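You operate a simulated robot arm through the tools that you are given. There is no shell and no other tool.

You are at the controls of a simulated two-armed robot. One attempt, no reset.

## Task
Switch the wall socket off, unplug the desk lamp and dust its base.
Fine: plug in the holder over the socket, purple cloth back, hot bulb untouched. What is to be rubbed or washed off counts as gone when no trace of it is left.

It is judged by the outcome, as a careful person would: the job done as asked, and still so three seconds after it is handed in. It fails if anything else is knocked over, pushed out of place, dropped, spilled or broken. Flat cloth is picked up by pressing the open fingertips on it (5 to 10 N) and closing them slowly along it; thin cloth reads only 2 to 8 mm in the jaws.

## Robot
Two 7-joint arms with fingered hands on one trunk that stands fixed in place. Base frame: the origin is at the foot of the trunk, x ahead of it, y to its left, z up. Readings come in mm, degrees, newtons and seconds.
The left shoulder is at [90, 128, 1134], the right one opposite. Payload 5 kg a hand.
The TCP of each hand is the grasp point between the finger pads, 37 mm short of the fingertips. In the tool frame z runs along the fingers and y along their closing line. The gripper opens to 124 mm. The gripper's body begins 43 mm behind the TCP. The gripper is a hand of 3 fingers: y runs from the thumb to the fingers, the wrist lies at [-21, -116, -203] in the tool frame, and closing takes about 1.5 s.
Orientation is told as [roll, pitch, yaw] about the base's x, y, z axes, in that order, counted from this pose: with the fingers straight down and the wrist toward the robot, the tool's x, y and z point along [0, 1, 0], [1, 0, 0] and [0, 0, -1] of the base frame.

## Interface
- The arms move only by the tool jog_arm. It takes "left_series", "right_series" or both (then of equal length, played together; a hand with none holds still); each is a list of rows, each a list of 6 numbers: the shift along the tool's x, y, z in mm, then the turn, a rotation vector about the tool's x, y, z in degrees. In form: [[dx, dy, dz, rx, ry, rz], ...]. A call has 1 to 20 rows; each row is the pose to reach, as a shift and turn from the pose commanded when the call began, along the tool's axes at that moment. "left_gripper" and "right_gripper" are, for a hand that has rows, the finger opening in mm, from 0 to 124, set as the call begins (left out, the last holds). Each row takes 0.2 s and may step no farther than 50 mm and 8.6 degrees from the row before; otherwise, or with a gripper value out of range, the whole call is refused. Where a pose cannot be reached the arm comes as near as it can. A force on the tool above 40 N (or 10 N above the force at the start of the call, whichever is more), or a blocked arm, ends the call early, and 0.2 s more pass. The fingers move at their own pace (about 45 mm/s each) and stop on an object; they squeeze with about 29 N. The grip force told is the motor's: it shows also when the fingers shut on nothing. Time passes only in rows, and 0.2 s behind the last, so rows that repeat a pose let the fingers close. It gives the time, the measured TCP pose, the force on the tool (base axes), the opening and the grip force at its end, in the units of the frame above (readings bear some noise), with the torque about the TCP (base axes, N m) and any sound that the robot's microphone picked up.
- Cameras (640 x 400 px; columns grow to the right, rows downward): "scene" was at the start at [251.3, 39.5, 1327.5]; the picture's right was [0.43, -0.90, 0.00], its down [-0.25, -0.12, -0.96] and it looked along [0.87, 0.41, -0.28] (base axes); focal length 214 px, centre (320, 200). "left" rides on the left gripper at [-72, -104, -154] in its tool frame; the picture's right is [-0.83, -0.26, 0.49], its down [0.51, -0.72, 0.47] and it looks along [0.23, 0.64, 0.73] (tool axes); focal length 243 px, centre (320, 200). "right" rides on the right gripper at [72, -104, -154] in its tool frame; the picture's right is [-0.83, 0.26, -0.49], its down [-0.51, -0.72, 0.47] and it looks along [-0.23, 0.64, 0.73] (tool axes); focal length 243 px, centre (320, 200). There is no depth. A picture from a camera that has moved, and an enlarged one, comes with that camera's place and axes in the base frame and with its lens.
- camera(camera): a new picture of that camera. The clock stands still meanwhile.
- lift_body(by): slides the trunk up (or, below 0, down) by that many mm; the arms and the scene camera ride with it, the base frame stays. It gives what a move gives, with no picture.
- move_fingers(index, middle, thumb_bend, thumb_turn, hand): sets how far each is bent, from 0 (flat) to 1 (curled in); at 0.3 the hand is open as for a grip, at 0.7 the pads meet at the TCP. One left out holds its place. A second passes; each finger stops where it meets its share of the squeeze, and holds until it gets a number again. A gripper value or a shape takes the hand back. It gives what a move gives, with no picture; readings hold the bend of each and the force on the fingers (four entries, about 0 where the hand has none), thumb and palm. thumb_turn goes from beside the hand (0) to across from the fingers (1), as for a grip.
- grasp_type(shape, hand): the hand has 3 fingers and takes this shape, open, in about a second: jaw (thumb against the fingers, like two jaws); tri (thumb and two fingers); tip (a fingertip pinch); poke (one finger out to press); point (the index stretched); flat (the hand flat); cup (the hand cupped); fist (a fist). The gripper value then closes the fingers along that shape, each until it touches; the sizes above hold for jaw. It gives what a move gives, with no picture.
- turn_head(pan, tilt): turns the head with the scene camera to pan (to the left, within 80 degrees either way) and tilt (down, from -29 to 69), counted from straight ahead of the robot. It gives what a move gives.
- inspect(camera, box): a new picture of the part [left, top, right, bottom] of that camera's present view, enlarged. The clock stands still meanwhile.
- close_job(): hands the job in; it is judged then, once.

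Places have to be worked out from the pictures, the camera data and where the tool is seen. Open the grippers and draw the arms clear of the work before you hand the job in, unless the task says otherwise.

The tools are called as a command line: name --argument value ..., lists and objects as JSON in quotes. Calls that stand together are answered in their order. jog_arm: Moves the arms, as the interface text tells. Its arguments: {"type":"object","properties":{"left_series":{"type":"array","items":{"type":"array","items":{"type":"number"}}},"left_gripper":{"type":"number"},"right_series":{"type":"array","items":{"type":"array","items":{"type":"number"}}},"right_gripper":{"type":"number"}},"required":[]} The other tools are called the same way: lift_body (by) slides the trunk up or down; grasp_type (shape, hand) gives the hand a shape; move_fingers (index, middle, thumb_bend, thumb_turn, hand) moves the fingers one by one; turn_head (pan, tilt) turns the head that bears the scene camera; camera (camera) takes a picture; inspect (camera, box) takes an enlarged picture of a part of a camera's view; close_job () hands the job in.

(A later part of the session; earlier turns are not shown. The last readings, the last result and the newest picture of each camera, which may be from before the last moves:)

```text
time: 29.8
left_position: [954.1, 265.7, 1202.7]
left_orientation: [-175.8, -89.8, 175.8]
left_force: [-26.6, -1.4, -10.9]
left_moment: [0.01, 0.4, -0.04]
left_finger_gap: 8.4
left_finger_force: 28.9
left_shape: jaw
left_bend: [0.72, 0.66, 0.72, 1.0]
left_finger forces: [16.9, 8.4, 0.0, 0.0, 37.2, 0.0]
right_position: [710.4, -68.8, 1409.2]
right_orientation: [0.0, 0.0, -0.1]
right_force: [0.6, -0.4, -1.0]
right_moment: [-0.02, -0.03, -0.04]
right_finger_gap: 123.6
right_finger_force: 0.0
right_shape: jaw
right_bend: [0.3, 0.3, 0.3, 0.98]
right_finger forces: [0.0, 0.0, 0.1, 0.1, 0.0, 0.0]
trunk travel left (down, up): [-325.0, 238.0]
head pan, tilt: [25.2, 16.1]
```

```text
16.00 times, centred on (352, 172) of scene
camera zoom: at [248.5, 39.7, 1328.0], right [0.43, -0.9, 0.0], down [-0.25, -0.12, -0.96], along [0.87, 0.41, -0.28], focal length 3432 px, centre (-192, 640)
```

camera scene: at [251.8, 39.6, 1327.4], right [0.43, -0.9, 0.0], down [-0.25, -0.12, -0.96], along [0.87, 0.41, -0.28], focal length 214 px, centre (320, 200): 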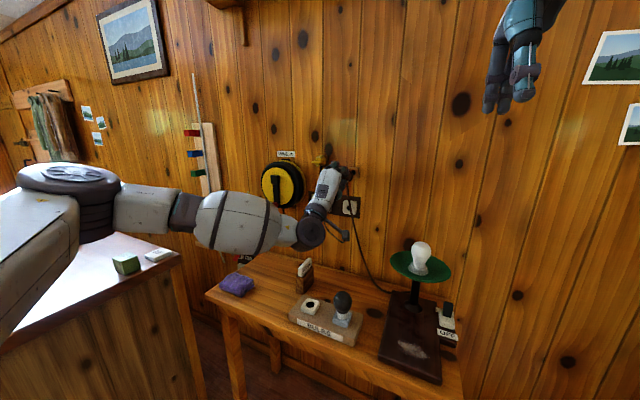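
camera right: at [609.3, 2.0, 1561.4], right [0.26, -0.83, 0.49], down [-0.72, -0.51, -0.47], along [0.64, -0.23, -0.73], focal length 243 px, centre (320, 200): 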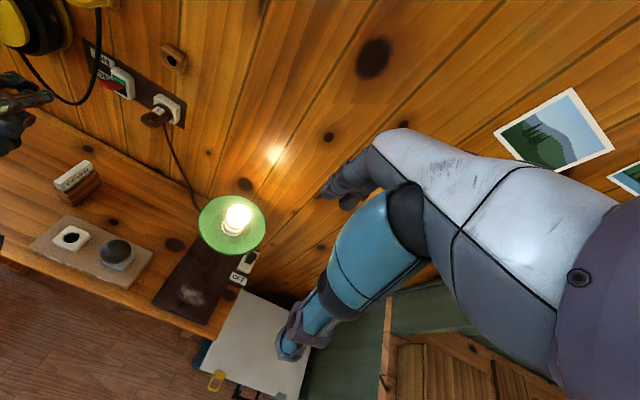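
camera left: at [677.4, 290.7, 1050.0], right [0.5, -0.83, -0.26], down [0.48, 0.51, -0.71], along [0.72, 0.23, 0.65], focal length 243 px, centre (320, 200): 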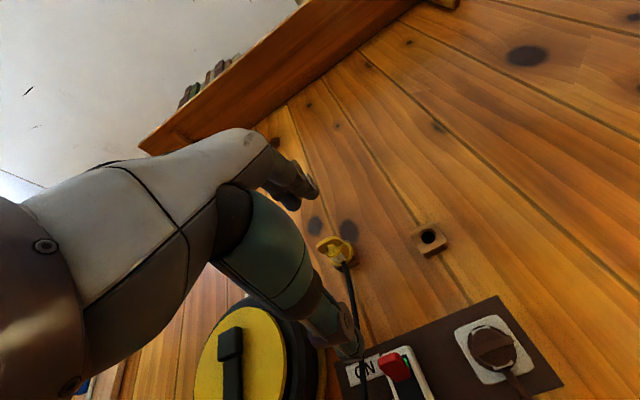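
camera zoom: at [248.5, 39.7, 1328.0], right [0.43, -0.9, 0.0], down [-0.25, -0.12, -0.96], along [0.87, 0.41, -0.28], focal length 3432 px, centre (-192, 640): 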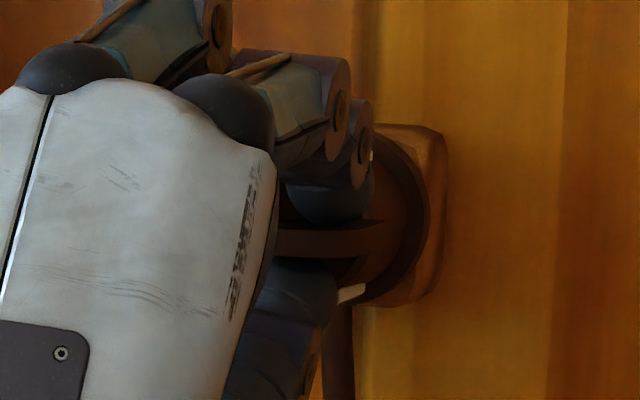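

The flange has seated (27 N reaction, flush against the holder). I relieve the push, open the jaws and check that the plug stays.

jog_arm --left_series '[[0, 0, -2.5, 0, 0, 0], [0, 0, -2.5, 0, 0, 0]]'

jog_arm --left_series '[[0, 0, 0, 0, 0, 0], [0, 0, 0, 0, 0, 0], [0, 0, 0, 0, 0, 0], [0, 0, 0, 0, 0, 0], [0, 0, 0, 0, 0, 0], [0, 0, 0, 0, 0, 0]]' --left_gripper 60

inspect --camera "right" --box '[125, 30, 205, 90]'

inspect --camera "scene" --box '[320, 155, 380, 200]'

```text
time: 30.4
left_position: [952.8, 266.1, 1203.2]
left_orientation: [-162.0, -89.9, 162.1]
left_force: [-11.4, -0.3, -6.5]
left_moment: [-0.06, 0.19, -0.01]
left_finger_gap: 8.3
left_finger_force: 29.1
left_shape: jaw
left_bend: [0.72, 0.66, 0.72, 1.0]
left_finger forces: [18.0, 9.0, 0.1, 0.0, 32.4, 0.1]
right_position: [711.7, -70.0, 1408.6]
right_orientation: [0.0, 0.0, -0.1]
right_force: [0.6, -0.1, -0.5]
right_moment: [0.0, 0.0, 0.01]
right_finger_gap: 123.9
right_finger_force: 0.2
right_shape: jaw
right_bend: [0.3, 0.3, 0.3, 0.98]
right_finger forces: [0.0, 0.0, 0.1, 0.1, 0.0, 0.0]
trunk travel left (down, up): [-325.0, 238.0]
head pan, tilt: [25.2, 16.1]
```

```text
time: 31.8
left_position: [955.0, 266.0, 1202.1]
left_orientation: [-54.2, -90.0, 54.2]
left_force: [0.1, 0.1, 0.0]
left_moment: [0.01, -0.01, 0.01]
left_finger_gap: 59.6
left_finger_force: 0.0
left_shape: jaw
left_bend: [0.74, 0.46, 0.7, 1.0]
left_finger forces: [0.0, 0.0, 0.0, 0.0, 0.0, 0.0]
right_position: [712.2, -70.9, 1406.3]
right_orientation: [0.0, 0.0, 0.0]
right_force: [1.0, 0.2, 0.5]
right_moment: [0.02, 0.02, 0.0]
right_finger_gap: 123.8
right_finger_force: 0.0
right_shape: jaw
right_bend: [0.3, 0.3, 0.3, 0.98]
right_finger forces: [0.0, 0.0, 0.0, 0.0, 0.1, 0.1]
trunk travel left (down, up): [-325.0, 238.0]
head pan, tilt: [25.2, 16.1]
```

```text
6.67 times, centred on (165, 60) of right
camera zoom: at [609.4, 1.9, 1561.3], right [0.26, -0.83, 0.49], down [-0.72, -0.51, -0.47], along [0.64, -0.23, -0.73], focal length 1618 px, centre (1353, 1133)
```

zoom: 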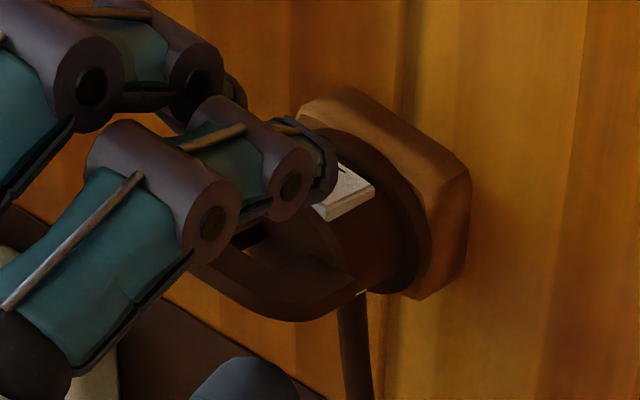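

```text
8.89 times, centred on (350, 178) of scene
camera zoom: at [251.5, 39.5, 1327.5], right [0.43, -0.9, 0.0], down [-0.25, -0.12, -0.96], along [0.87, 0.41, -0.28], focal length 1906 px, centre (53, 400)
```

zoom: 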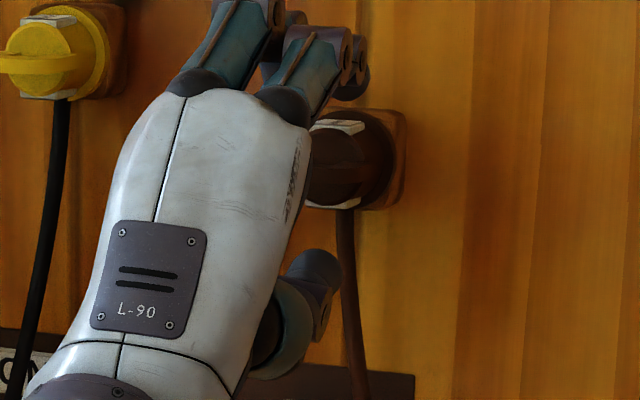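

The plug stays in the holder with the jaws open. I withdraw straight back, then look at the plug and the cloth.

jog_arm --left_series '[[0, 0, -20, 0, 0, 0], [0, 0, -45, 0, 0, 0], [0, 0, -80, 0, 0, 0], [0, 0, -120, 0, 0, 0], [0, 0, -160, 0, 0, 0], [0, 0, -160, 0, 0, 0]]'

inspect --camera "right" --box '[105, 20, 205, 95]'

camera --camera "scene"

inspect --camera "scene" --box '[205, 255, 285, 310]'

inspect --camera "scene" --box '[340, 160, 470, 390]'

```text
time: 33.2
left_position: [796.5, 263.0, 1199.0]
left_orientation: [7.4, -90.1, -7.5]
left_force: [0.9, 0.1, 0.7]
left_moment: [-0.04, 0.0, -0.01]
left_finger_gap: 59.7
left_finger_force: 0.1
left_shape: jaw
left_bend: [0.74, 0.46, 0.7, 1.0]
left_finger forces: [0.1, 0.0, 0.0, 0.0, 0.0, 0.0]
right_position: [713.4, -70.3, 1407.9]
right_orientation: [0.0, 0.0, 0.0]
right_force: [1.1, -0.4, -0.6]
right_moment: [0.01, 0.0, 0.01]
right_finger_gap: 123.6
right_finger_force: 0.1
right_shape: jaw
right_bend: [0.3, 0.3, 0.3, 0.98]
right_finger forces: [0.1, 0.0, 0.0, 0.1, 0.0, 0.1]
trunk travel left (down, up): [-325.0, 238.0]
head pan, tilt: [25.2, 16.1]
```

```text
5.33 times, centred on (155, 58) of right
camera zoom: at [610.2, 1.7, 1560.9], right [0.26, -0.83, 0.49], down [-0.72, -0.51, -0.47], along [0.64, -0.23, -0.73], focal length 1294 px, centre (1200, 960)
```

zoom: 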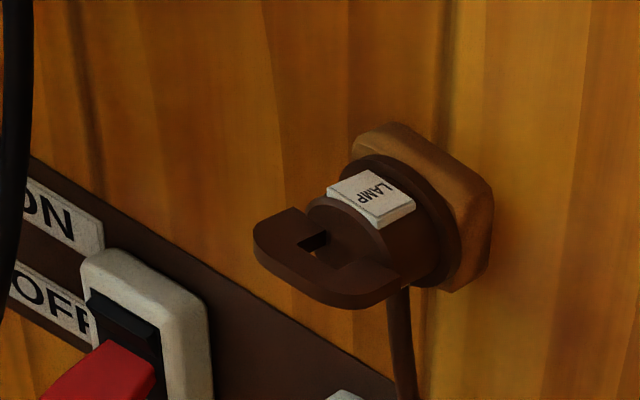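

```text
taken
camera scene: at [252.1, 39.3, 1327.4], right [0.43, -0.9, 0.0], down [-0.25, -0.12, -0.96], along [0.87, 0.41, -0.28], focal length 214 px, centre (320, 200)
```

scene: 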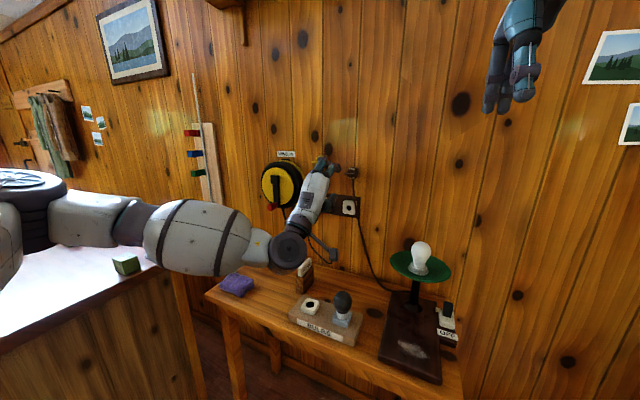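

```text
7.27 times, centred on (245, 282) of scene
camera zoom: at [252.1, 39.3, 1327.4], right [0.43, -0.9, 0.0], down [-0.25, -0.12, -0.96], along [0.87, 0.41, -0.28], focal length 1560 px, centre (866, -400)
```

zoom: 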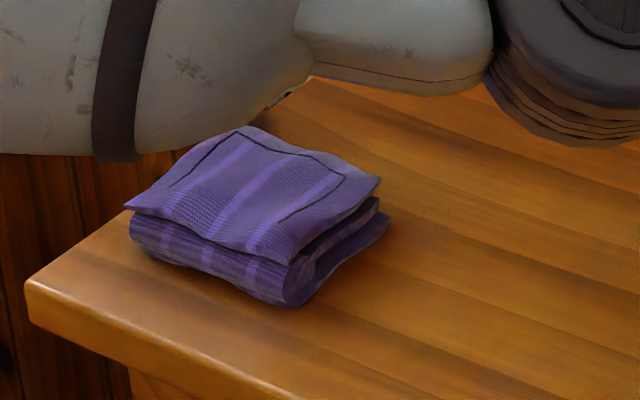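

```text
1.74 times, centred on (405, 275) of scene
camera zoom: at [252.1, 39.3, 1327.4], right [0.43, -0.9, 0.0], down [-0.25, -0.12, -0.96], along [0.87, 0.41, -0.28], focal length 373 px, centre (172, 70)
```

zoom: 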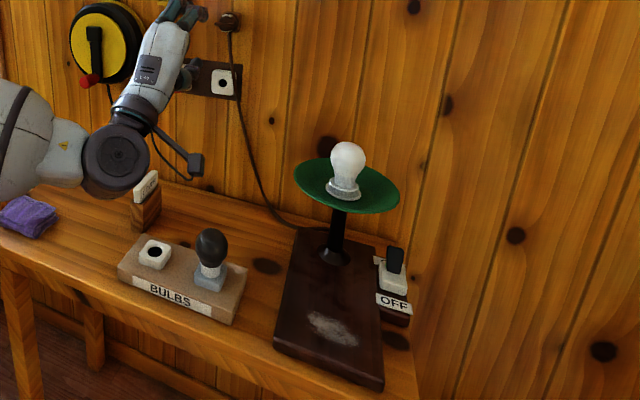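

The plug sits in the holder over the socket, switch is off. Cloth pad top is about x 721–796, y 582–690, z≈790. I bring the left hand with fingers down to above-front of the cloth to look at it.

jog_arm --left_series '[[28, -6, -5, 7.5, 0, 0], [56, -12, -10, 15, 0, 0], [84, -18, -15, 22.5, 0, 0], [112, -24, -20, 30, 0, 0], [140, -30, -25, 37.5, 0, 0], [168, -40, -30, 45, 0, 0], [196, -52, -35, 52.5, 0, 0], [224, -66, -40, 60, 0, 0], [252, -80, -45, 67.5, 0, 0], [280, -95, -50, 75, 0, 0], [308, -110, -55, 82.5, 0, 0], [335, -125, -60, 90, 0, 0], [335, -125, -60, 90, 0, 0]]' --left_gripper 100

camera --camera "left"

camera --camera "scene"

```text
time: 36.0
left_position: [736.8, 600.6, 1077.7]
left_orientation: [0.0, 0.1, 0.0]
left_force: [0.1, -0.2, -0.8]
left_moment: [0.02, -0.04, -0.03]
left_finger_gap: 99.8
left_finger_force: 0.0
left_shape: jaw
left_bend: [0.26, 0.34, 0.5, 0.99]
left_finger forces: [0.0, 0.1, 0.0, 0.0, 0.0, 0.0]
right_position: [712.3, -70.9, 1407.9]
right_orientation: [0.0, 0.0, -0.1]
right_force: [0.3, -0.6, 0.5]
right_moment: [0.03, -0.01, -0.01]
right_finger_gap: 124.1
right_finger_force: 0.0
right_shape: jaw
right_bend: [0.3, 0.3, 0.3, 0.98]
right_finger forces: [0.0, 0.1, 0.1, 0.0, 0.1, 0.1]
trunk travel left (down, up): [-325.0, 238.0]
head pan, tilt: [25.2, 16.1]
```

```text
taken
camera left: at [631.1, 526.3, 1230.7], right [-0.26, -0.83, -0.49], down [-0.72, 0.51, -0.47], along [0.64, 0.23, -0.73], focal length 243 px, centre (320, 200)
```

left: 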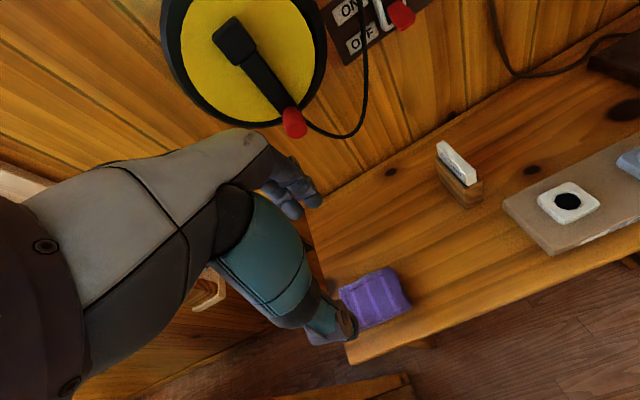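

```text
taken
camera scene: at [250.8, 39.3, 1327.7], right [0.43, -0.9, 0.0], down [-0.25, -0.12, -0.96], along [0.87, 0.41, -0.28], focal length 214 px, centre (320, 200)
```

scene: 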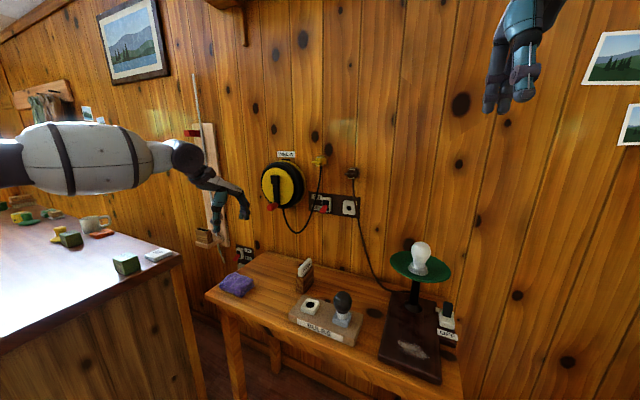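

I zoom on the cloth from both cameras to get its outline and height.

inspect --camera "left" --box '[310, 240, 450, 350]'

inspect --camera "scene" --box '[210, 260, 265, 305]'

```text
3.64 times, centred on (380, 295) of left
camera zoom: at [631.1, 526.3, 1230.7], right [-0.26, -0.83, -0.49], down [-0.72, 0.51, -0.47], along [0.64, 0.23, -0.73], focal length 882 px, centre (102, -146)
```

zoom: 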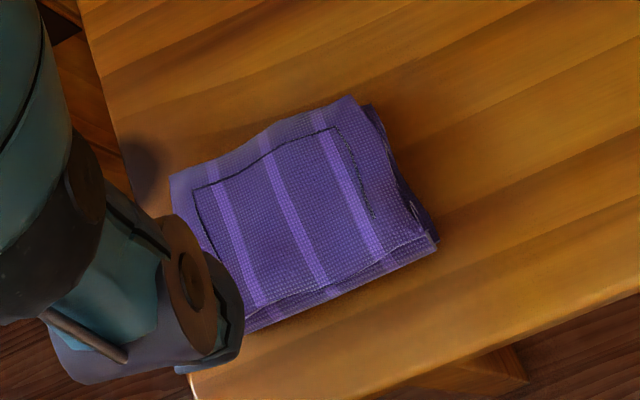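

```text
8.89 times, centred on (238, 282) of scene
camera zoom: at [250.8, 39.3, 1327.7], right [0.43, -0.9, 0.0], down [-0.25, -0.12, -0.96], along [0.87, 0.41, -0.28], focal length 1906 px, centre (1053, -533)
```

zoom: 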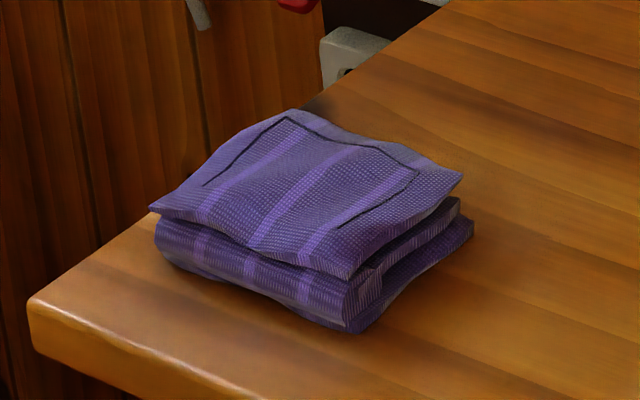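

Pad outline: x 720–797, y 581–690, top near z≈790. My plan is to straddle the pad along x with thumb in front and fingers behind, and squeeze it as a whole. I descend to z≈850 over its centre with the jaw at 112 mm and look.

jog_arm --left_series '[[9, 5, 45, 0, 0, 0], [18, 10, 90, 0, 0, 0], [27, 16, 135, 0, 0, 0], [35, 21, 180, 0, 0, 0], [35, 21, 215, 0, 0, 0], [35, 21, 228, 0, 0, 0], [35, 21, 228, 0, 0, 0]]' --left_gripper 112

camera --camera "left"

inspect --camera "scene" --box '[190, 230, 280, 305]'

```text
time: 37.6
left_position: [756.3, 637.4, 847.9]
left_orientation: [0.0, -0.1, 0.1]
left_force: [0.5, 0.1, 0.5]
left_moment: [0.01, 0.0, 0.01]
left_finger_gap: 111.7
left_finger_force: 0.0
left_shape: jaw
left_bend: [0.28, 0.32, 0.37, 0.98]
left_finger forces: [0.0, 0.1, 0.0, 0.0, 0.0, 0.0]
right_position: [712.4, -69.5, 1407.3]
right_orientation: [0.1, 0.0, -0.1]
right_force: [0.6, -0.2, 0.2]
right_moment: [0.01, -0.01, 0.02]
right_finger_gap: 123.5
right_finger_force: 0.1
right_shape: jaw
right_bend: [0.3, 0.3, 0.3, 0.98]
right_finger forces: [0.0, 0.0, 0.0, 0.0, 0.0, 0.0]
trunk travel left (down, up): [-325.0, 238.0]
head pan, tilt: [25.2, 16.1]
```

```text
taken
camera left: at [650.3, 564.7, 1000.7], right [-0.26, -0.83, -0.49], down [-0.72, 0.51, -0.47], along [0.64, 0.23, -0.73], focal length 243 px, centre (320, 200)
```

left: 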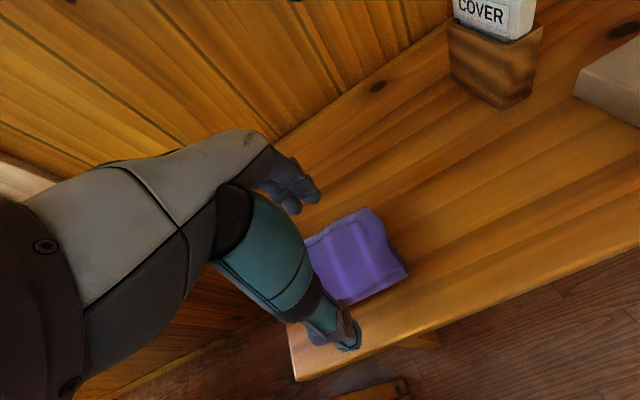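

```text
5.33 times, centred on (235, 268) of scene
camera zoom: at [251.3, 39.6, 1327.5], right [0.43, -0.9, 0.0], down [-0.25, -0.12, -0.96], along [0.87, 0.41, -0.28], focal length 1144 px, centre (773, -160)
```

zoom: 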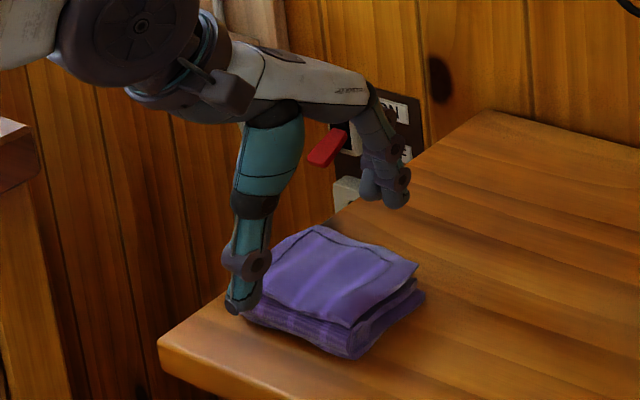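

Both sides straddle the pad with ~15 mm margin; pad top is about z≈780. I shift 3 mm forward and go down to TCP z≈800.

jog_arm --left_series '[[0, 3, 15, 0, 0, 0], [0, 3, 30, 0, 0, 0], [0, 3, 40, 0, 0, 0], [0, 3, 48, 0, 0, 0], [0, 3, 48, 0, 0, 0]]'

inspect --camera "left" --box '[240, 140, 460, 380]'

inspect --camera "scene" --box '[200, 240, 280, 305]'

```text
time: 38.8
left_position: [758.4, 636.7, 801.3]
left_orientation: [0.1, 0.0, -0.1]
left_force: [-1.1, 0.1, -0.3]
left_moment: [-0.02, -0.02, 0.02]
left_finger_gap: 112.0
left_finger_force: 0.0
left_shape: jaw
left_bend: [0.28, 0.32, 0.37, 0.98]
left_finger forces: [0.0, 0.0, 0.1, 0.0, 0.0, 0.0]
right_position: [712.9, -70.6, 1406.4]
right_orientation: [0.1, 0.1, -0.1]
right_force: [0.1, 0.6, -0.2]
right_moment: [-0.04, -0.05, 0.0]
right_finger_gap: 123.6
right_finger_force: 0.0
right_shape: jaw
right_bend: [0.3, 0.3, 0.3, 0.98]
right_finger forces: [0.0, 0.0, 0.1, 0.0, 0.0, 0.1]
trunk travel left (down, up): [-325.0, 238.0]
head pan, tilt: [25.2, 16.1]
```

```text
1.67 times, centred on (350, 260) of left
camera zoom: at [653.8, 563.4, 953.2], right [-0.26, -0.83, -0.49], down [-0.72, 0.51, -0.47], along [0.64, 0.23, -0.73], focal length 404 px, centre (270, 100)
```

zoom: 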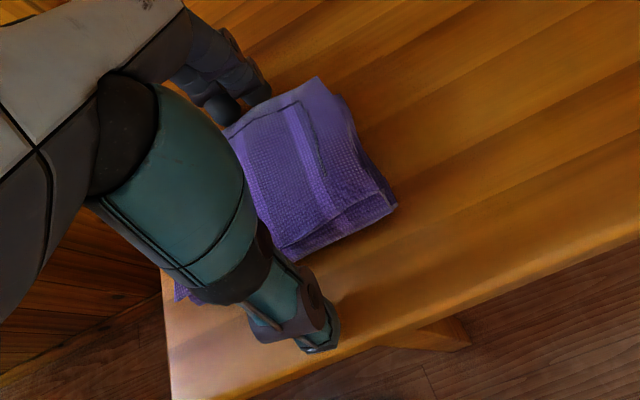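

```text
6.15 times, centred on (240, 272) of scene
camera zoom: at [251.1, 39.4, 1327.6], right [0.43, -0.9, 0.0], down [-0.25, -0.12, -0.96], along [0.87, 0.41, -0.28], focal length 1320 px, centre (812, -246)
```

zoom: 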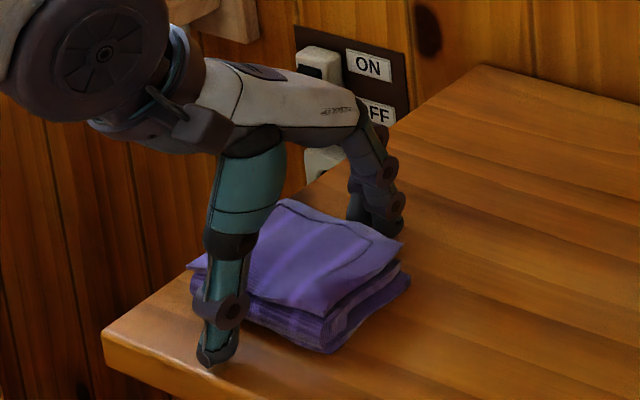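

The jaw straddles the pad cleanly. I lower in 3 mm steps to find the bench by contact.

jog_arm --left_series '[[0, 0, 3, 0, 0, 0], [0, 0, 6, 0, 0, 0], [0, 0, 6, 0, 0, 0]]'

jog_arm --left_series '[[0, 0, 3, 0, 0, 0], [0, 0, 6, 0, 0, 0], [0, 0, 6, 0, 0, 0]]'

inspect --camera "scene" --box '[200, 240, 280, 305]'

```text
time: 39.6
left_position: [758.7, 636.3, 798.4]
left_orientation: [-0.1, -0.2, 0.1]
left_force: [-1.1, 1.4, 11.8]
left_moment: [0.18, -0.75, 0.09]
left_finger_gap: 111.1
left_finger_force: 0.0
left_shape: jaw
left_bend: [0.28, 0.31, 0.37, 0.98]
left_finger forces: [0.0, 11.8, 0.1, 0.1, 0.1, 0.0]
right_position: [712.5, -71.3, 1408.4]
right_orientation: [0.0, -0.1, -0.1]
right_force: [0.1, 0.2, -0.2]
right_moment: [-0.01, -0.04, 0.01]
right_finger_gap: 123.7
right_finger_force: 0.1
right_shape: jaw
right_bend: [0.3, 0.3, 0.3, 0.98]
right_finger forces: [0.0, 0.0, 0.1, 0.0, 0.0, 0.0]
trunk travel left (down, up): [-325.0, 238.0]
head pan, tilt: [25.2, 16.1]
```

```text
time: 40.4
left_position: [758.4, 633.4, 795.5]
left_orientation: [0.1, -0.5, 0.0]
left_force: [0.1, 7.0, 38.7]
left_moment: [0.57, -1.52, 0.36]
left_finger_gap: 110.1
left_finger_force: 0.1
left_shape: jaw
left_bend: [0.27, 0.3, 0.37, 0.99]
left_finger forces: [1.1, 29.7, 0.0, 0.0, 8.2, 0.0]
right_position: [708.5, -73.4, 1409.5]
right_orientation: [0.2, -0.2, -0.1]
right_force: [-1.0, 1.1, -0.4]
right_moment: [0.0, -0.03, 0.03]
right_finger_gap: 123.8
right_finger_force: 0.1
right_shape: jaw
right_bend: [0.3, 0.3, 0.3, 0.98]
right_finger forces: [0.1, 0.0, 0.0, 0.0, 0.0, 0.0]
trunk travel left (down, up): [-325.0, 238.0]
head pan, tilt: [25.2, 16.1]
```

```text
6.15 times, centred on (240, 272) of scene
camera zoom: at [246.8, 36.6, 1328.7], right [0.43, -0.9, 0.0], down [-0.25, -0.12, -0.96], along [0.87, 0.41, -0.27], focal length 1320 px, centre (812, -246)
```

zoom: 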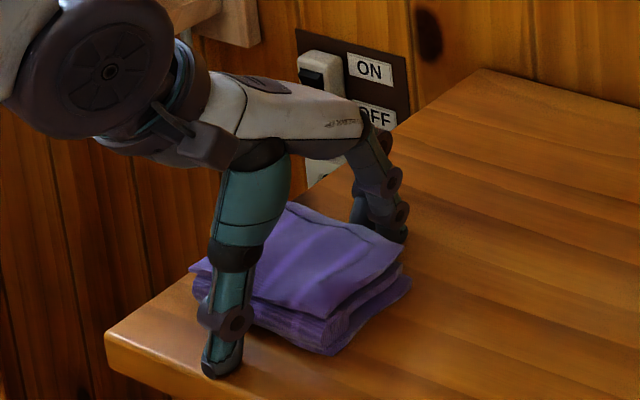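

Bench contact at TCP z≈798 (fingertip ≈762). I back up to about 8 mm above the bench and close the jaws onto the pad's sides gently.

jog_arm --left_series '[[0, 0, -6, 0, 0, 0], [0, 0, -12, 0, 0, 0], [0, 0, -17, 0, 0, 0], [0, 0, -17, 0, 0, 0]]'

jog_arm --left_series '[[0, 0, 0, 0, 0, 0], [0, 0, 0, 0, 0, 0], [0, 0, 0, 0, 0, 0], [0, 0, 0, 0, 0, 0], [0, 0, 0, 0, 0, 0]]' --left_gripper 72

inspect --camera "scene" --box '[200, 240, 280, 305]'

inspect --camera "left" --box '[240, 140, 460, 380]'

```text
time: 41.4
left_position: [759.0, 636.3, 805.1]
left_orientation: [0.0, 0.1, 0.0]
left_force: [-0.3, 0.0, 0.5]
left_moment: [0.01, -0.01, 0.0]
left_finger_gap: 112.0
left_finger_force: 0.1
left_shape: jaw
left_bend: [0.28, 0.32, 0.37, 0.98]
left_finger forces: [0.0, 0.1, 0.1, 0.0, 0.0, 0.0]
right_position: [713.0, -69.9, 1407.8]
right_orientation: [0.1, -0.1, -0.1]
right_force: [0.2, -1.1, 0.7]
right_moment: [-0.01, 0.0, 0.0]
right_finger_gap: 123.7
right_finger_force: 0.1
right_shape: jaw
right_bend: [0.3, 0.3, 0.3, 0.98]
right_finger forces: [0.1, 0.0, 0.0, 0.1, 0.0, 0.0]
trunk travel left (down, up): [-325.0, 238.0]
head pan, tilt: [25.2, 16.1]
```

```text
time: 42.6
left_position: [760.3, 636.4, 805.8]
left_orientation: [0.0, -0.1, 0.0]
left_force: [-0.1, 0.2, 0.2]
left_moment: [-0.01, -0.01, -0.02]
left_finger_gap: 72.6
left_finger_force: 0.1
left_shape: jaw
left_bend: [0.73, 0.42, 0.65, 1.0]
left_finger forces: [0.0, 0.0, 0.0, 0.0, 0.1, 0.1]
right_position: [712.2, -71.1, 1407.2]
right_orientation: [0.0, 0.0, -0.1]
right_force: [-0.3, 0.4, -0.8]
right_moment: [0.0, -0.02, 0.01]
right_finger_gap: 124.0
right_finger_force: 0.1
right_shape: jaw
right_bend: [0.3, 0.3, 0.3, 0.98]
right_finger forces: [0.0, 0.0, 0.0, 0.0, 0.1, 0.0]
trunk travel left (down, up): [-325.0, 238.0]
head pan, tilt: [25.2, 16.1]
```

```text
6.15 times, centred on (240, 272) of scene
camera zoom: at [251.3, 39.5, 1327.5], right [0.43, -0.9, 0.0], down [-0.25, -0.12, -0.96], along [0.87, 0.41, -0.28], focal length 1320 px, centre (812, -246)
```

zoom: 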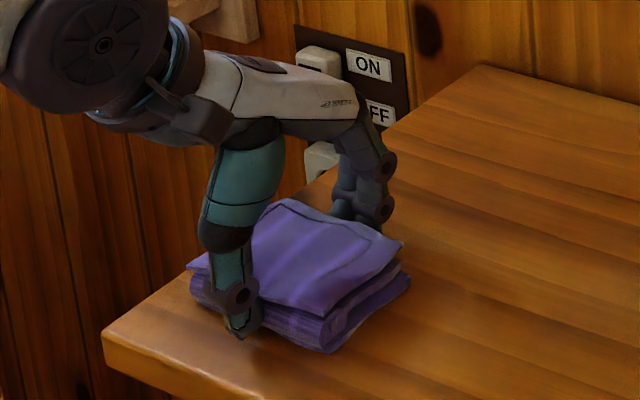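

```text
1.67 times, centred on (350, 260) of left
camera zoom: at [654.2, 563.3, 958.0], right [-0.26, -0.83, -0.49], down [-0.72, 0.51, -0.47], along [0.64, 0.23, -0.73], focal length 404 px, centre (270, 100)
```

zoom: 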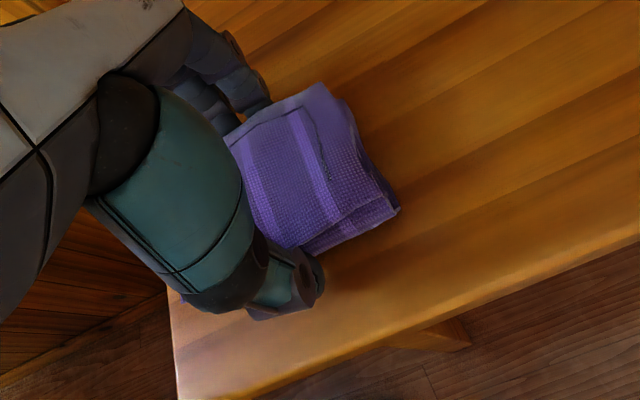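

No contact force yet at 72 mm. I keep closing in steps and watch the finger forces.

jog_arm --left_series '[[0, 0, 0, 0, 0, 0], [0, 0, 0, 0, 0, 0], [0, 0, 0, 0, 0, 0]]' --left_gripper 62

jog_arm --left_series '[[0, 0, 0, 0, 0, 0], [0, 0, 0, 0, 0, 0], [0, 0, 0, 0, 0, 0]]' --left_gripper 54

inspect --camera "scene" --box '[200, 240, 280, 305]'

inspect --camera "left" --box '[240, 140, 460, 380]'

```text
time: 43.4
left_position: [758.8, 636.0, 805.7]
left_orientation: [0.1, 0.0, 0.0]
left_force: [0.5, 0.4, 0.5]
left_moment: [-0.03, -0.02, 0.02]
left_finger_gap: 64.9
left_finger_force: 29.5
left_shape: jaw
left_bend: [0.74, 0.44, 0.68, 1.0]
left_finger forces: [17.0, 9.4, 0.0, 0.0, 26.3, 0.0]
right_position: [713.3, -70.0, 1407.4]
right_orientation: [-0.1, 0.1, -0.1]
right_force: [0.1, -0.2, 0.0]
right_moment: [-0.01, -0.01, -0.01]
right_finger_gap: 123.7
right_finger_force: 0.1
right_shape: jaw
right_bend: [0.3, 0.3, 0.3, 0.98]
right_finger forces: [0.0, 0.0, 0.0, 0.0, 0.1, 0.1]
trunk travel left (down, up): [-325.0, 238.0]
head pan, tilt: [25.2, 16.1]
```

```text
time: 44.2
left_position: [759.1, 637.2, 805.3]
left_orientation: [0.0, 0.1, -0.1]
left_force: [1.0, 0.2, 0.9]
left_moment: [0.02, 0.02, -0.01]
left_finger_gap: 64.5
left_finger_force: 29.1
left_shape: jaw
left_bend: [0.74, 0.44, 0.68, 1.0]
left_finger forces: [16.9, 9.3, 0.0, 0.1, 26.3, 0.0]
right_position: [712.3, -70.5, 1407.3]
right_orientation: [0.0, 0.1, -0.1]
right_force: [0.6, 0.6, 0.1]
right_moment: [-0.01, 0.0, 0.0]
right_finger_gap: 123.7
right_finger_force: 0.1
right_shape: jaw
right_bend: [0.3, 0.3, 0.3, 0.98]
right_finger forces: [0.1, 0.0, 0.0, 0.0, 0.0, 0.0]
trunk travel left (down, up): [-325.0, 238.0]
head pan, tilt: [25.2, 16.1]
```

```text
6.15 times, centred on (240, 272) of scene
camera zoom: at [251.4, 39.5, 1327.5], right [0.43, -0.9, 0.0], down [-0.25, -0.12, -0.96], along [0.87, 0.41, -0.28], focal length 1320 px, centre (812, -246)
```

zoom: 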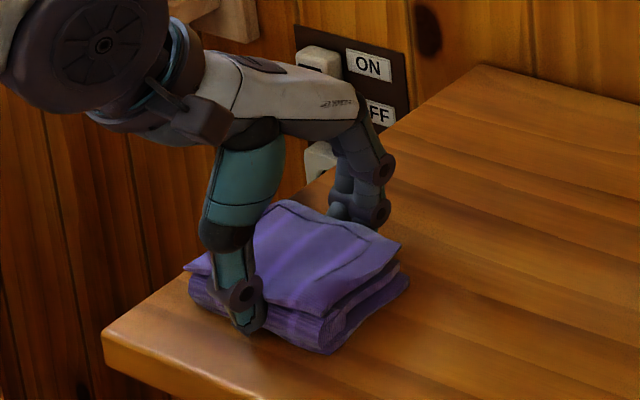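

```text
1.67 times, centred on (350, 260) of left
camera zoom: at [654.2, 563.4, 957.9], right [-0.26, -0.83, -0.49], down [-0.72, 0.51, -0.47], along [0.64, 0.23, -0.73], focal length 404 px, centre (270, 100)
```

zoom: 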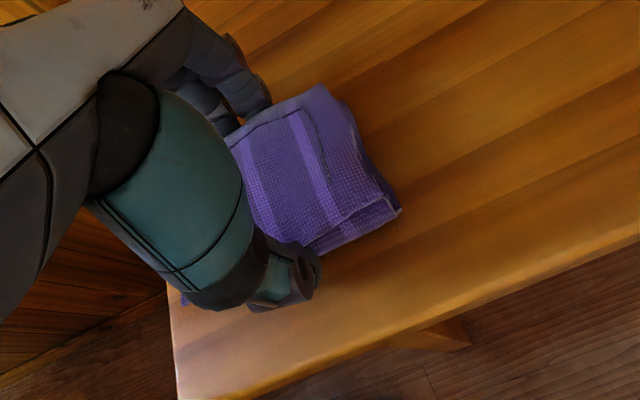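

The pad resists at 64.5 mm with ~29 N – a solid hold. I lift it and check that it comes along whole.

jog_arm --left_series '[[0, 0, -10, 0, 0, 0], [0, 0, -20, 0, 0, 0], [0, 0, -35, 0, 0, 0], [0, 0, -50, 0, 0, 0], [0, 0, -70, 0, 0, 0], [0, 0, -70, 0, 0, 0]]'

inspect --camera "scene" --box '[190, 220, 290, 305]'

inspect --camera "left" --box '[240, 140, 460, 380]'

```text
time: 45.6
left_position: [760.8, 636.7, 874.7]
left_orientation: [0.0, 0.0, 0.0]
left_force: [0.3, -0.3, -0.4]
left_moment: [-0.03, -0.01, -0.01]
left_finger_gap: 64.5
left_finger_force: 29.1
left_shape: jaw
left_bend: [0.74, 0.44, 0.68, 1.0]
left_finger forces: [17.0, 9.4, 0.0, 0.0, 26.2, 0.0]
right_position: [712.9, -69.7, 1407.3]
right_orientation: [0.0, -0.1, -0.1]
right_force: [0.2, -0.1, 0.6]
right_moment: [-0.02, -0.02, 0.0]
right_finger_gap: 123.6
right_finger_force: 0.1
right_shape: jaw
right_bend: [0.3, 0.3, 0.3, 0.98]
right_finger forces: [0.0, 0.0, 0.0, 0.0, 0.1, 0.1]
trunk travel left (down, up): [-325.0, 238.0]
head pan, tilt: [25.2, 16.1]
```

```text
4.71 times, centred on (240, 262) of scene
camera zoom: at [251.6, 39.7, 1327.5], right [0.43, -0.9, 0.0], down [-0.25, -0.12, -0.96], along [0.87, 0.41, -0.28], focal length 1009 px, centre (696, -94)
```

zoom: 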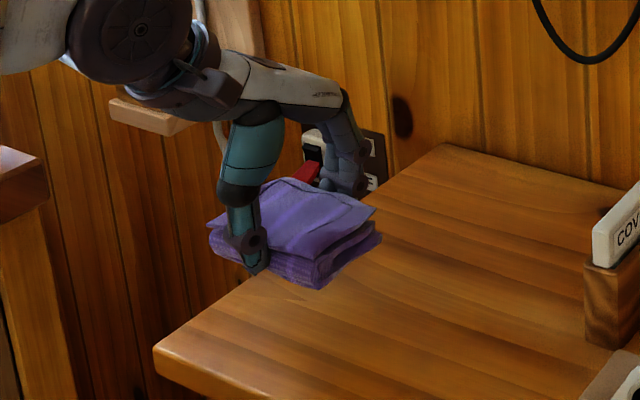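

```text
1.67 times, centred on (350, 260) of left
camera zoom: at [655.1, 563.0, 1026.9], right [-0.26, -0.83, -0.49], down [-0.72, 0.51, -0.47], along [0.64, 0.23, -0.73], focal length 404 px, centre (270, 100)
```

zoom: 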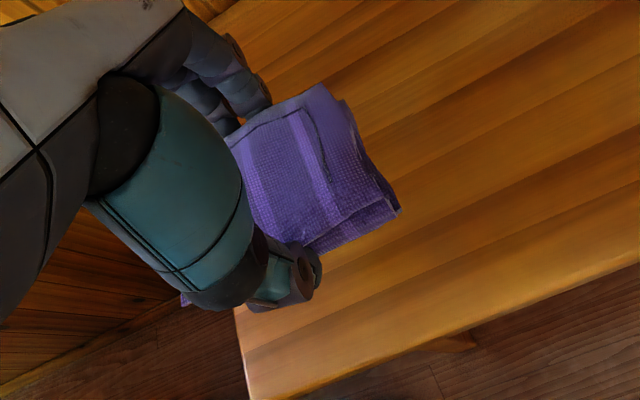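

The pad hangs firmly in the jaws. I raise to TCP z≈935 and carry it across to above the dust at (735, 8), staying in front of the lampshade.

jog_arm --left_series '[[0, -5, -30, 0, 0, 0], [-20, -12, -60, 0, 0, 0], [-60, -25, -60, 0, 0, 0], [-100, -25, -60, 0, 0, 0], [-140, -25, -60, 0, 0, 0], [-180, -25, -60, 0, 0, 0], [-220, -25, -60, 0, 0, 0], [-260, -25, -60, 0, 0, 0], [-300, -25, -60, 0, 0, 0], [-340, -25, -60, 0, 0, 0], [-380, -25, -60, 0, 0, 0], [-420, -25, -60, 0, 0, 0], [-460, -25, -60, 0, 0, 0], [-500, -25, -60, 0, 0, 0], [-540, -25, -60, 0, 0, 0], [-580, -25, -60, 0, 0, 0], [-610, -25, -60, 0, 0, 0], [-628, -25, -60, 0, 0, 0], [-628, -25, -60, 0, 0, 0]]'

camera --camera "scene"

camera --camera "right"

camera --camera "left"

```text
time: 49.6
left_position: [731.7, 6.4, 939.3]
left_orientation: [0.0, 0.0, -0.1]
left_force: [-0.8, 0.2, -0.4]
left_moment: [0.0, -0.03, 0.0]
left_finger_gap: 64.6
left_finger_force: 28.6
left_shape: jaw
left_bend: [0.74, 0.44, 0.68, 1.0]
left_finger forces: [16.9, 9.3, 0.0, 0.0, 26.2, 0.0]
right_position: [712.4, -70.4, 1407.9]
right_orientation: [0.0, 0.0, -0.2]
right_force: [0.3, -0.2, 1.0]
right_moment: [0.04, -0.02, -0.01]
right_finger_gap: 123.5
right_finger_force: 0.0
right_shape: jaw
right_bend: [0.3, 0.3, 0.3, 0.98]
right_finger forces: [0.1, 0.0, 0.0, 0.0, 0.0, 0.0]
trunk travel left (down, up): [-325.0, 238.0]
head pan, tilt: [25.2, 16.1]
```

```text
taken
camera scene: at [251.0, 39.3, 1327.6], right [0.43, -0.9, 0.0], down [-0.25, -0.12, -0.96], along [0.87, 0.41, -0.28], focal length 214 px, centre (320, 200)
```

scene: 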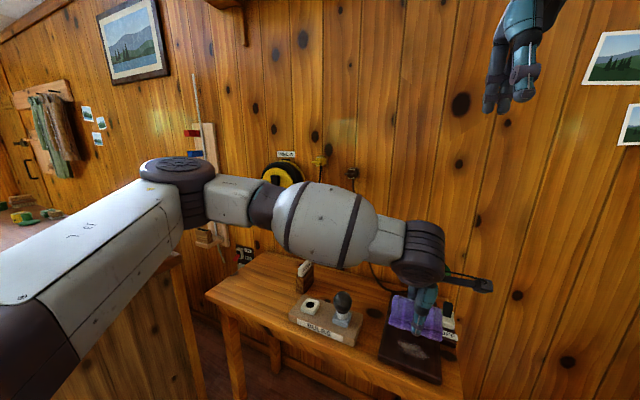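

```text
taken
camera right: at [608.8, 1.8, 1561.5], right [0.26, -0.83, 0.49], down [-0.72, -0.51, -0.47], along [0.64, -0.23, -0.73], focal length 243 px, centre (320, 200)
```

right: 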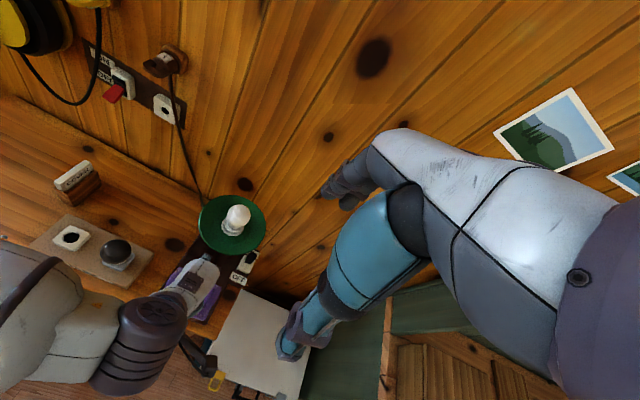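

```text
taken
camera left: at [627.0, -66.8, 1091.3], right [-0.26, -0.83, -0.49], down [-0.72, 0.51, -0.47], along [0.64, 0.23, -0.73], focal length 243 px, centre (320, 200)
```

left: 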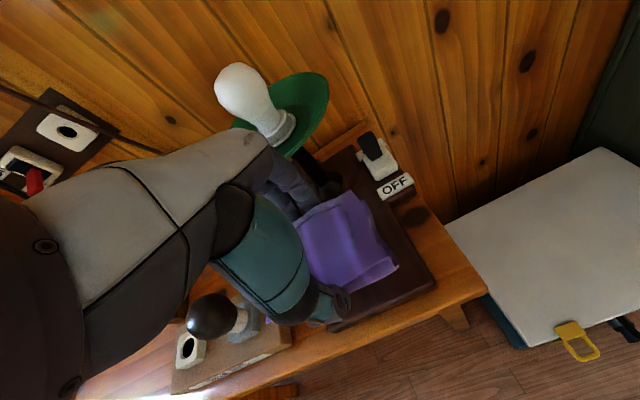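

The pad is over the lamp base, clear of the shade. I descend to just above the base while shifting slightly forward to x≈748.

jog_arm --left_series '[[0, 0, 20, 0, 0, 0], [-2, 2, 40, 0, 0, 0], [-4, 6, 60, 0, 0, 0], [-4, 10, 78, 0, 0, 0], [-4, 13, 90, 0, 0, 0], [-4, 13, 90, 0, 0, 0]]'

inspect --camera "scene" --box '[360, 230, 480, 390]'

inspect --camera "right" --box '[130, 180, 290, 340]'

camera --camera "left"

```text
time: 51.0
left_position: [746.2, 3.0, 846.0]
left_orientation: [0.0, -0.1, 0.0]
left_force: [0.0, 0.1, -0.7]
left_moment: [-0.02, 0.01, -0.03]
left_finger_gap: 64.4
left_finger_force: 29.0
left_shape: jaw
left_bend: [0.74, 0.44, 0.68, 1.0]
left_finger forces: [16.8, 9.3, 0.0, 0.0, 26.2, 0.1]
right_position: [712.2, -70.3, 1408.4]
right_orientation: [0.0, 0.0, -0.1]
right_force: [0.5, -0.1, 0.1]
right_moment: [0.01, 0.0, -0.01]
right_finger_gap: 123.9
right_finger_force: 0.1
right_shape: jaw
right_bend: [0.3, 0.3, 0.3, 0.98]
right_finger forces: [0.0, 0.0, 0.0, 0.1, 0.1, 0.0]
trunk travel left (down, up): [-325.0, 238.0]
head pan, tilt: [25.2, 16.1]
```

```text
2.50 times, centred on (420, 310) of scene
camera zoom: at [251.2, 39.4, 1327.6], right [0.43, -0.9, 0.0], down [-0.25, -0.12, -0.96], along [0.87, 0.41, -0.28], focal length 536 px, centre (70, -75)
```

zoom: 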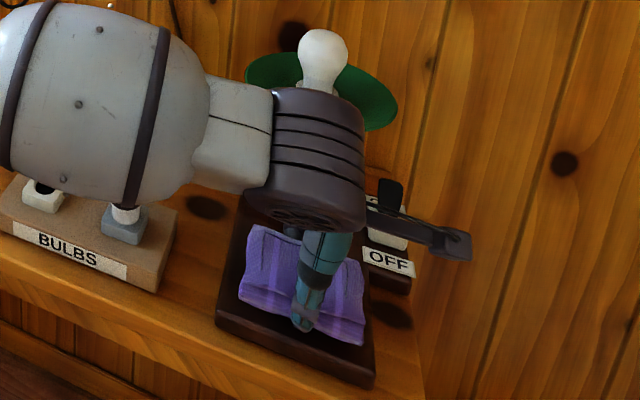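

```text
2.50 times, centred on (210, 260) of right
camera zoom: at [609.1, 1.9, 1561.4], right [0.26, -0.83, 0.49], down [-0.72, -0.51, -0.47], along [0.64, -0.23, -0.73], focal length 606 px, centre (595, 50)
```

zoom: 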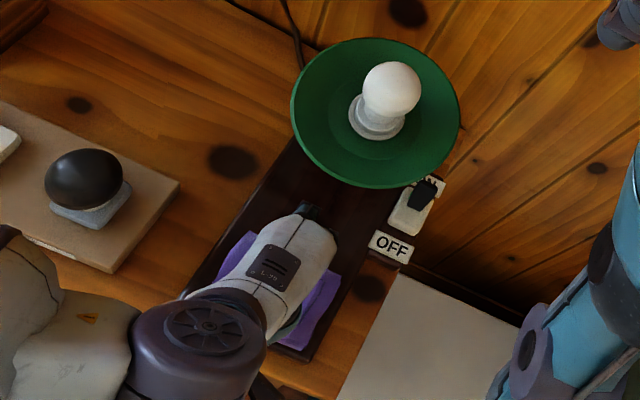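

```text
taken
camera left: at [640.3, -69.9, 998.0], right [-0.26, -0.83, -0.49], down [-0.72, 0.51, -0.47], along [0.64, 0.23, -0.73], focal length 243 px, centre (320, 200)
```

left: 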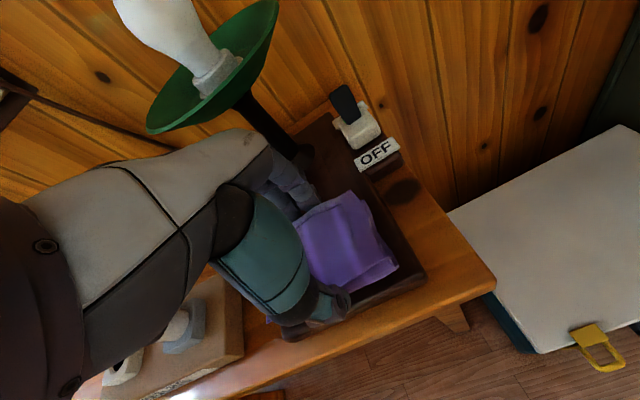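

All clear; TCP at z≈846. I lower in steps until the pad touches the base with light pressure.

jog_arm --left_series '[[0, 0, 5, 0, 0, 0], [0, 0, 9, 0, 0, 0], [0, 0, 12, 0, 0, 0], [0, 0, 12, 0, 0, 0]]'

jog_arm --left_series '[[0, 0, 2, 0, 0, 0], [0, 0, 4, 0, 0, 0], [0, 0, 4, 0, 0, 0]]'

```text
time: 52.0
left_position: [745.5, 4.4, 833.5]
left_orientation: [0.0, 0.0, 0.1]
left_force: [0.4, 0.0, -0.4]
left_moment: [-0.03, 0.01, 0.0]
left_finger_gap: 64.5
left_finger_force: 28.6
left_shape: jaw
left_bend: [0.74, 0.44, 0.68, 1.0]
left_finger forces: [16.9, 9.3, 0.0, 0.0, 26.2, 0.1]
right_position: [713.7, -69.3, 1407.2]
right_orientation: [0.1, 0.0, -0.1]
right_force: [-0.7, 0.3, 0.0]
right_moment: [0.01, -0.01, -0.04]
right_finger_gap: 123.5
right_finger_force: 0.2
right_shape: jaw
right_bend: [0.3, 0.3, 0.3, 0.98]
right_finger forces: [0.0, 0.1, 0.0, 0.1, 0.1, 0.1]
trunk travel left (down, up): [-325.0, 238.0]
head pan, tilt: [25.2, 16.1]
```

```text
time: 52.8
left_position: [746.5, 3.5, 830.8]
left_orientation: [0.0, -0.1, 0.0]
left_force: [0.4, -0.5, -1.0]
left_moment: [-0.01, 0.01, 0.02]
left_finger_gap: 64.4
left_finger_force: 29.4
left_shape: jaw
left_bend: [0.74, 0.44, 0.68, 1.0]
left_finger forces: [16.9, 9.3, 0.1, 0.0, 26.3, 0.0]
right_position: [713.0, -70.5, 1407.2]
right_orientation: [0.0, -0.1, 0.0]
right_force: [-0.3, 0.2, -1.0]
right_moment: [-0.06, -0.01, -0.03]
right_finger_gap: 123.9
right_finger_force: 0.1
right_shape: jaw
right_bend: [0.3, 0.3, 0.3, 0.98]
right_finger forces: [0.0, 0.1, 0.1, 0.0, 0.0, 0.1]
trunk travel left (down, up): [-325.0, 238.0]
head pan, tilt: [25.2, 16.1]
```

No contact yet at z≈830. I continue in 2 mm steps.

jog_arm --left_series '[[0, 0, 2, 0, 0, 0], [0, 0, 4, 0, 0, 0], [0, 0, 4, 0, 0, 0]]'

jog_arm --left_series '[[0, 0, 2, 0, 0, 0], [0, 0, 3, 0, 0, 0], [0, 0, 3, 0, 0, 0]]'

```text
time: 53.6
left_position: [747.1, 3.8, 827.6]
left_orientation: [-0.1, -0.2, -0.1]
left_force: [-3.2, 1.1, 12.7]
left_moment: [0.06, 0.26, 0.04]
left_finger_gap: 64.3
left_finger_force: 29.0
left_shape: jaw
left_bend: [0.74, 0.44, 0.68, 1.0]
left_finger forces: [17.4, 9.7, 0.0, 0.0, 30.1, 0.1]
right_position: [711.2, -69.9, 1408.7]
right_orientation: [-0.1, 0.0, -0.2]
right_force: [-0.6, 0.3, -0.5]
right_moment: [-0.02, 0.04, -0.04]
right_finger_gap: 123.6
right_finger_force: 0.0
right_shape: jaw
right_bend: [0.3, 0.3, 0.3, 0.98]
right_finger forces: [0.0, 0.0, 0.1, 0.1, 0.0, 0.0]
trunk travel left (down, up): [-325.0, 238.0]
head pan, tilt: [25.2, 16.1]
```

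```text
time: 54.4
left_position: [745.8, 3.6, 825.9]
left_orientation: [-0.1, -0.4, 0.0]
left_force: [3.9, 2.7, 34.8]
left_moment: [0.07, -0.03, 0.08]
left_finger_gap: 65.9
left_finger_force: 29.0
left_shape: jaw
left_bend: [0.74, 0.44, 0.68, 1.0]
left_finger forces: [21.0, 12.4, 0.0, 0.1, 30.3, 0.0]
right_position: [708.6, -69.7, 1409.5]
right_orientation: [0.0, -0.1, -0.1]
right_force: [0.3, -1.1, -0.7]
right_moment: [-0.01, -0.02, 0.02]
right_finger_gap: 123.5
right_finger_force: 0.0
right_shape: jaw
right_bend: [0.3, 0.3, 0.3, 0.98]
right_finger forces: [0.0, 0.1, 0.0, 0.0, 0.1, 0.1]
trunk travel left (down, up): [-325.0, 238.0]
head pan, tilt: [25.2, 16.1]
```

Contact found; the last step pressed ~35 N, too hard. I ease up ~3.6 mm to a light pressure and check the reading.

jog_arm --left_series '[[0, 0, -2, 0, 0, 0], [0, 0, -3.6, 0, 0, 0], [0, 0, -3.6, 0, 0, 0]]'

```text
time: 55.2
left_position: [744.9, 3.7, 826.7]
left_orientation: [0.0, -0.1, 0.0]
left_force: [5.2, -3.2, 21.3]
left_moment: [-0.1, -0.32, -0.04]
left_finger_gap: 65.8
left_finger_force: 29.0
left_shape: jaw
left_bend: [0.74, 0.43, 0.69, 1.0]
left_finger forces: [21.0, 12.3, 0.1, 0.0, 28.2, 0.0]
right_position: [711.3, -70.2, 1408.3]
right_orientation: [0.1, -0.1, -0.1]
right_force: [-0.8, -0.1, 0.0]
right_moment: [0.02, -0.01, 0.01]
right_finger_gap: 123.6
right_finger_force: 0.0
right_shape: jaw
right_bend: [0.3, 0.3, 0.3, 0.98]
right_finger forces: [0.0, 0.0, 0.0, 0.0, 0.1, 0.0]
trunk travel left (down, up): [-325.0, 238.0]
head pan, tilt: [25.2, 16.1]
```

Still 21 N; I ease up another 2.5 mm.

jog_arm --left_series '[[0, 0, -1.3, 0, 0, 0], [0, 0, -2.5, 0, 0, 0], [0, 0, -2.5, 0, 0, 0]]'

```text
time: 56.0
left_position: [745.1, 3.4, 827.5]
left_orientation: [0.1, 0.2, 0.0]
left_force: [2.1, -1.3, 6.0]
left_moment: [-0.05, -0.22, -0.02]
left_finger_gap: 65.0
left_finger_force: 29.4
left_shape: jaw
left_bend: [0.74, 0.43, 0.69, 1.0]
left_finger forces: [19.3, 10.7, 0.1, 0.1, 27.2, 0.1]
right_position: [712.9, -69.1, 1406.7]
right_orientation: [0.1, -0.1, -0.2]
right_force: [0.4, -0.3, -0.8]
right_moment: [0.0, 0.0, 0.02]
right_finger_gap: 123.7
right_finger_force: 0.2
right_shape: jaw
right_bend: [0.3, 0.3, 0.3, 0.98]
right_finger forces: [0.1, 0.0, 0.0, 0.1, 0.0, 0.0]
trunk travel left (down, up): [-325.0, 238.0]
head pan, tilt: [25.2, 16.1]
```

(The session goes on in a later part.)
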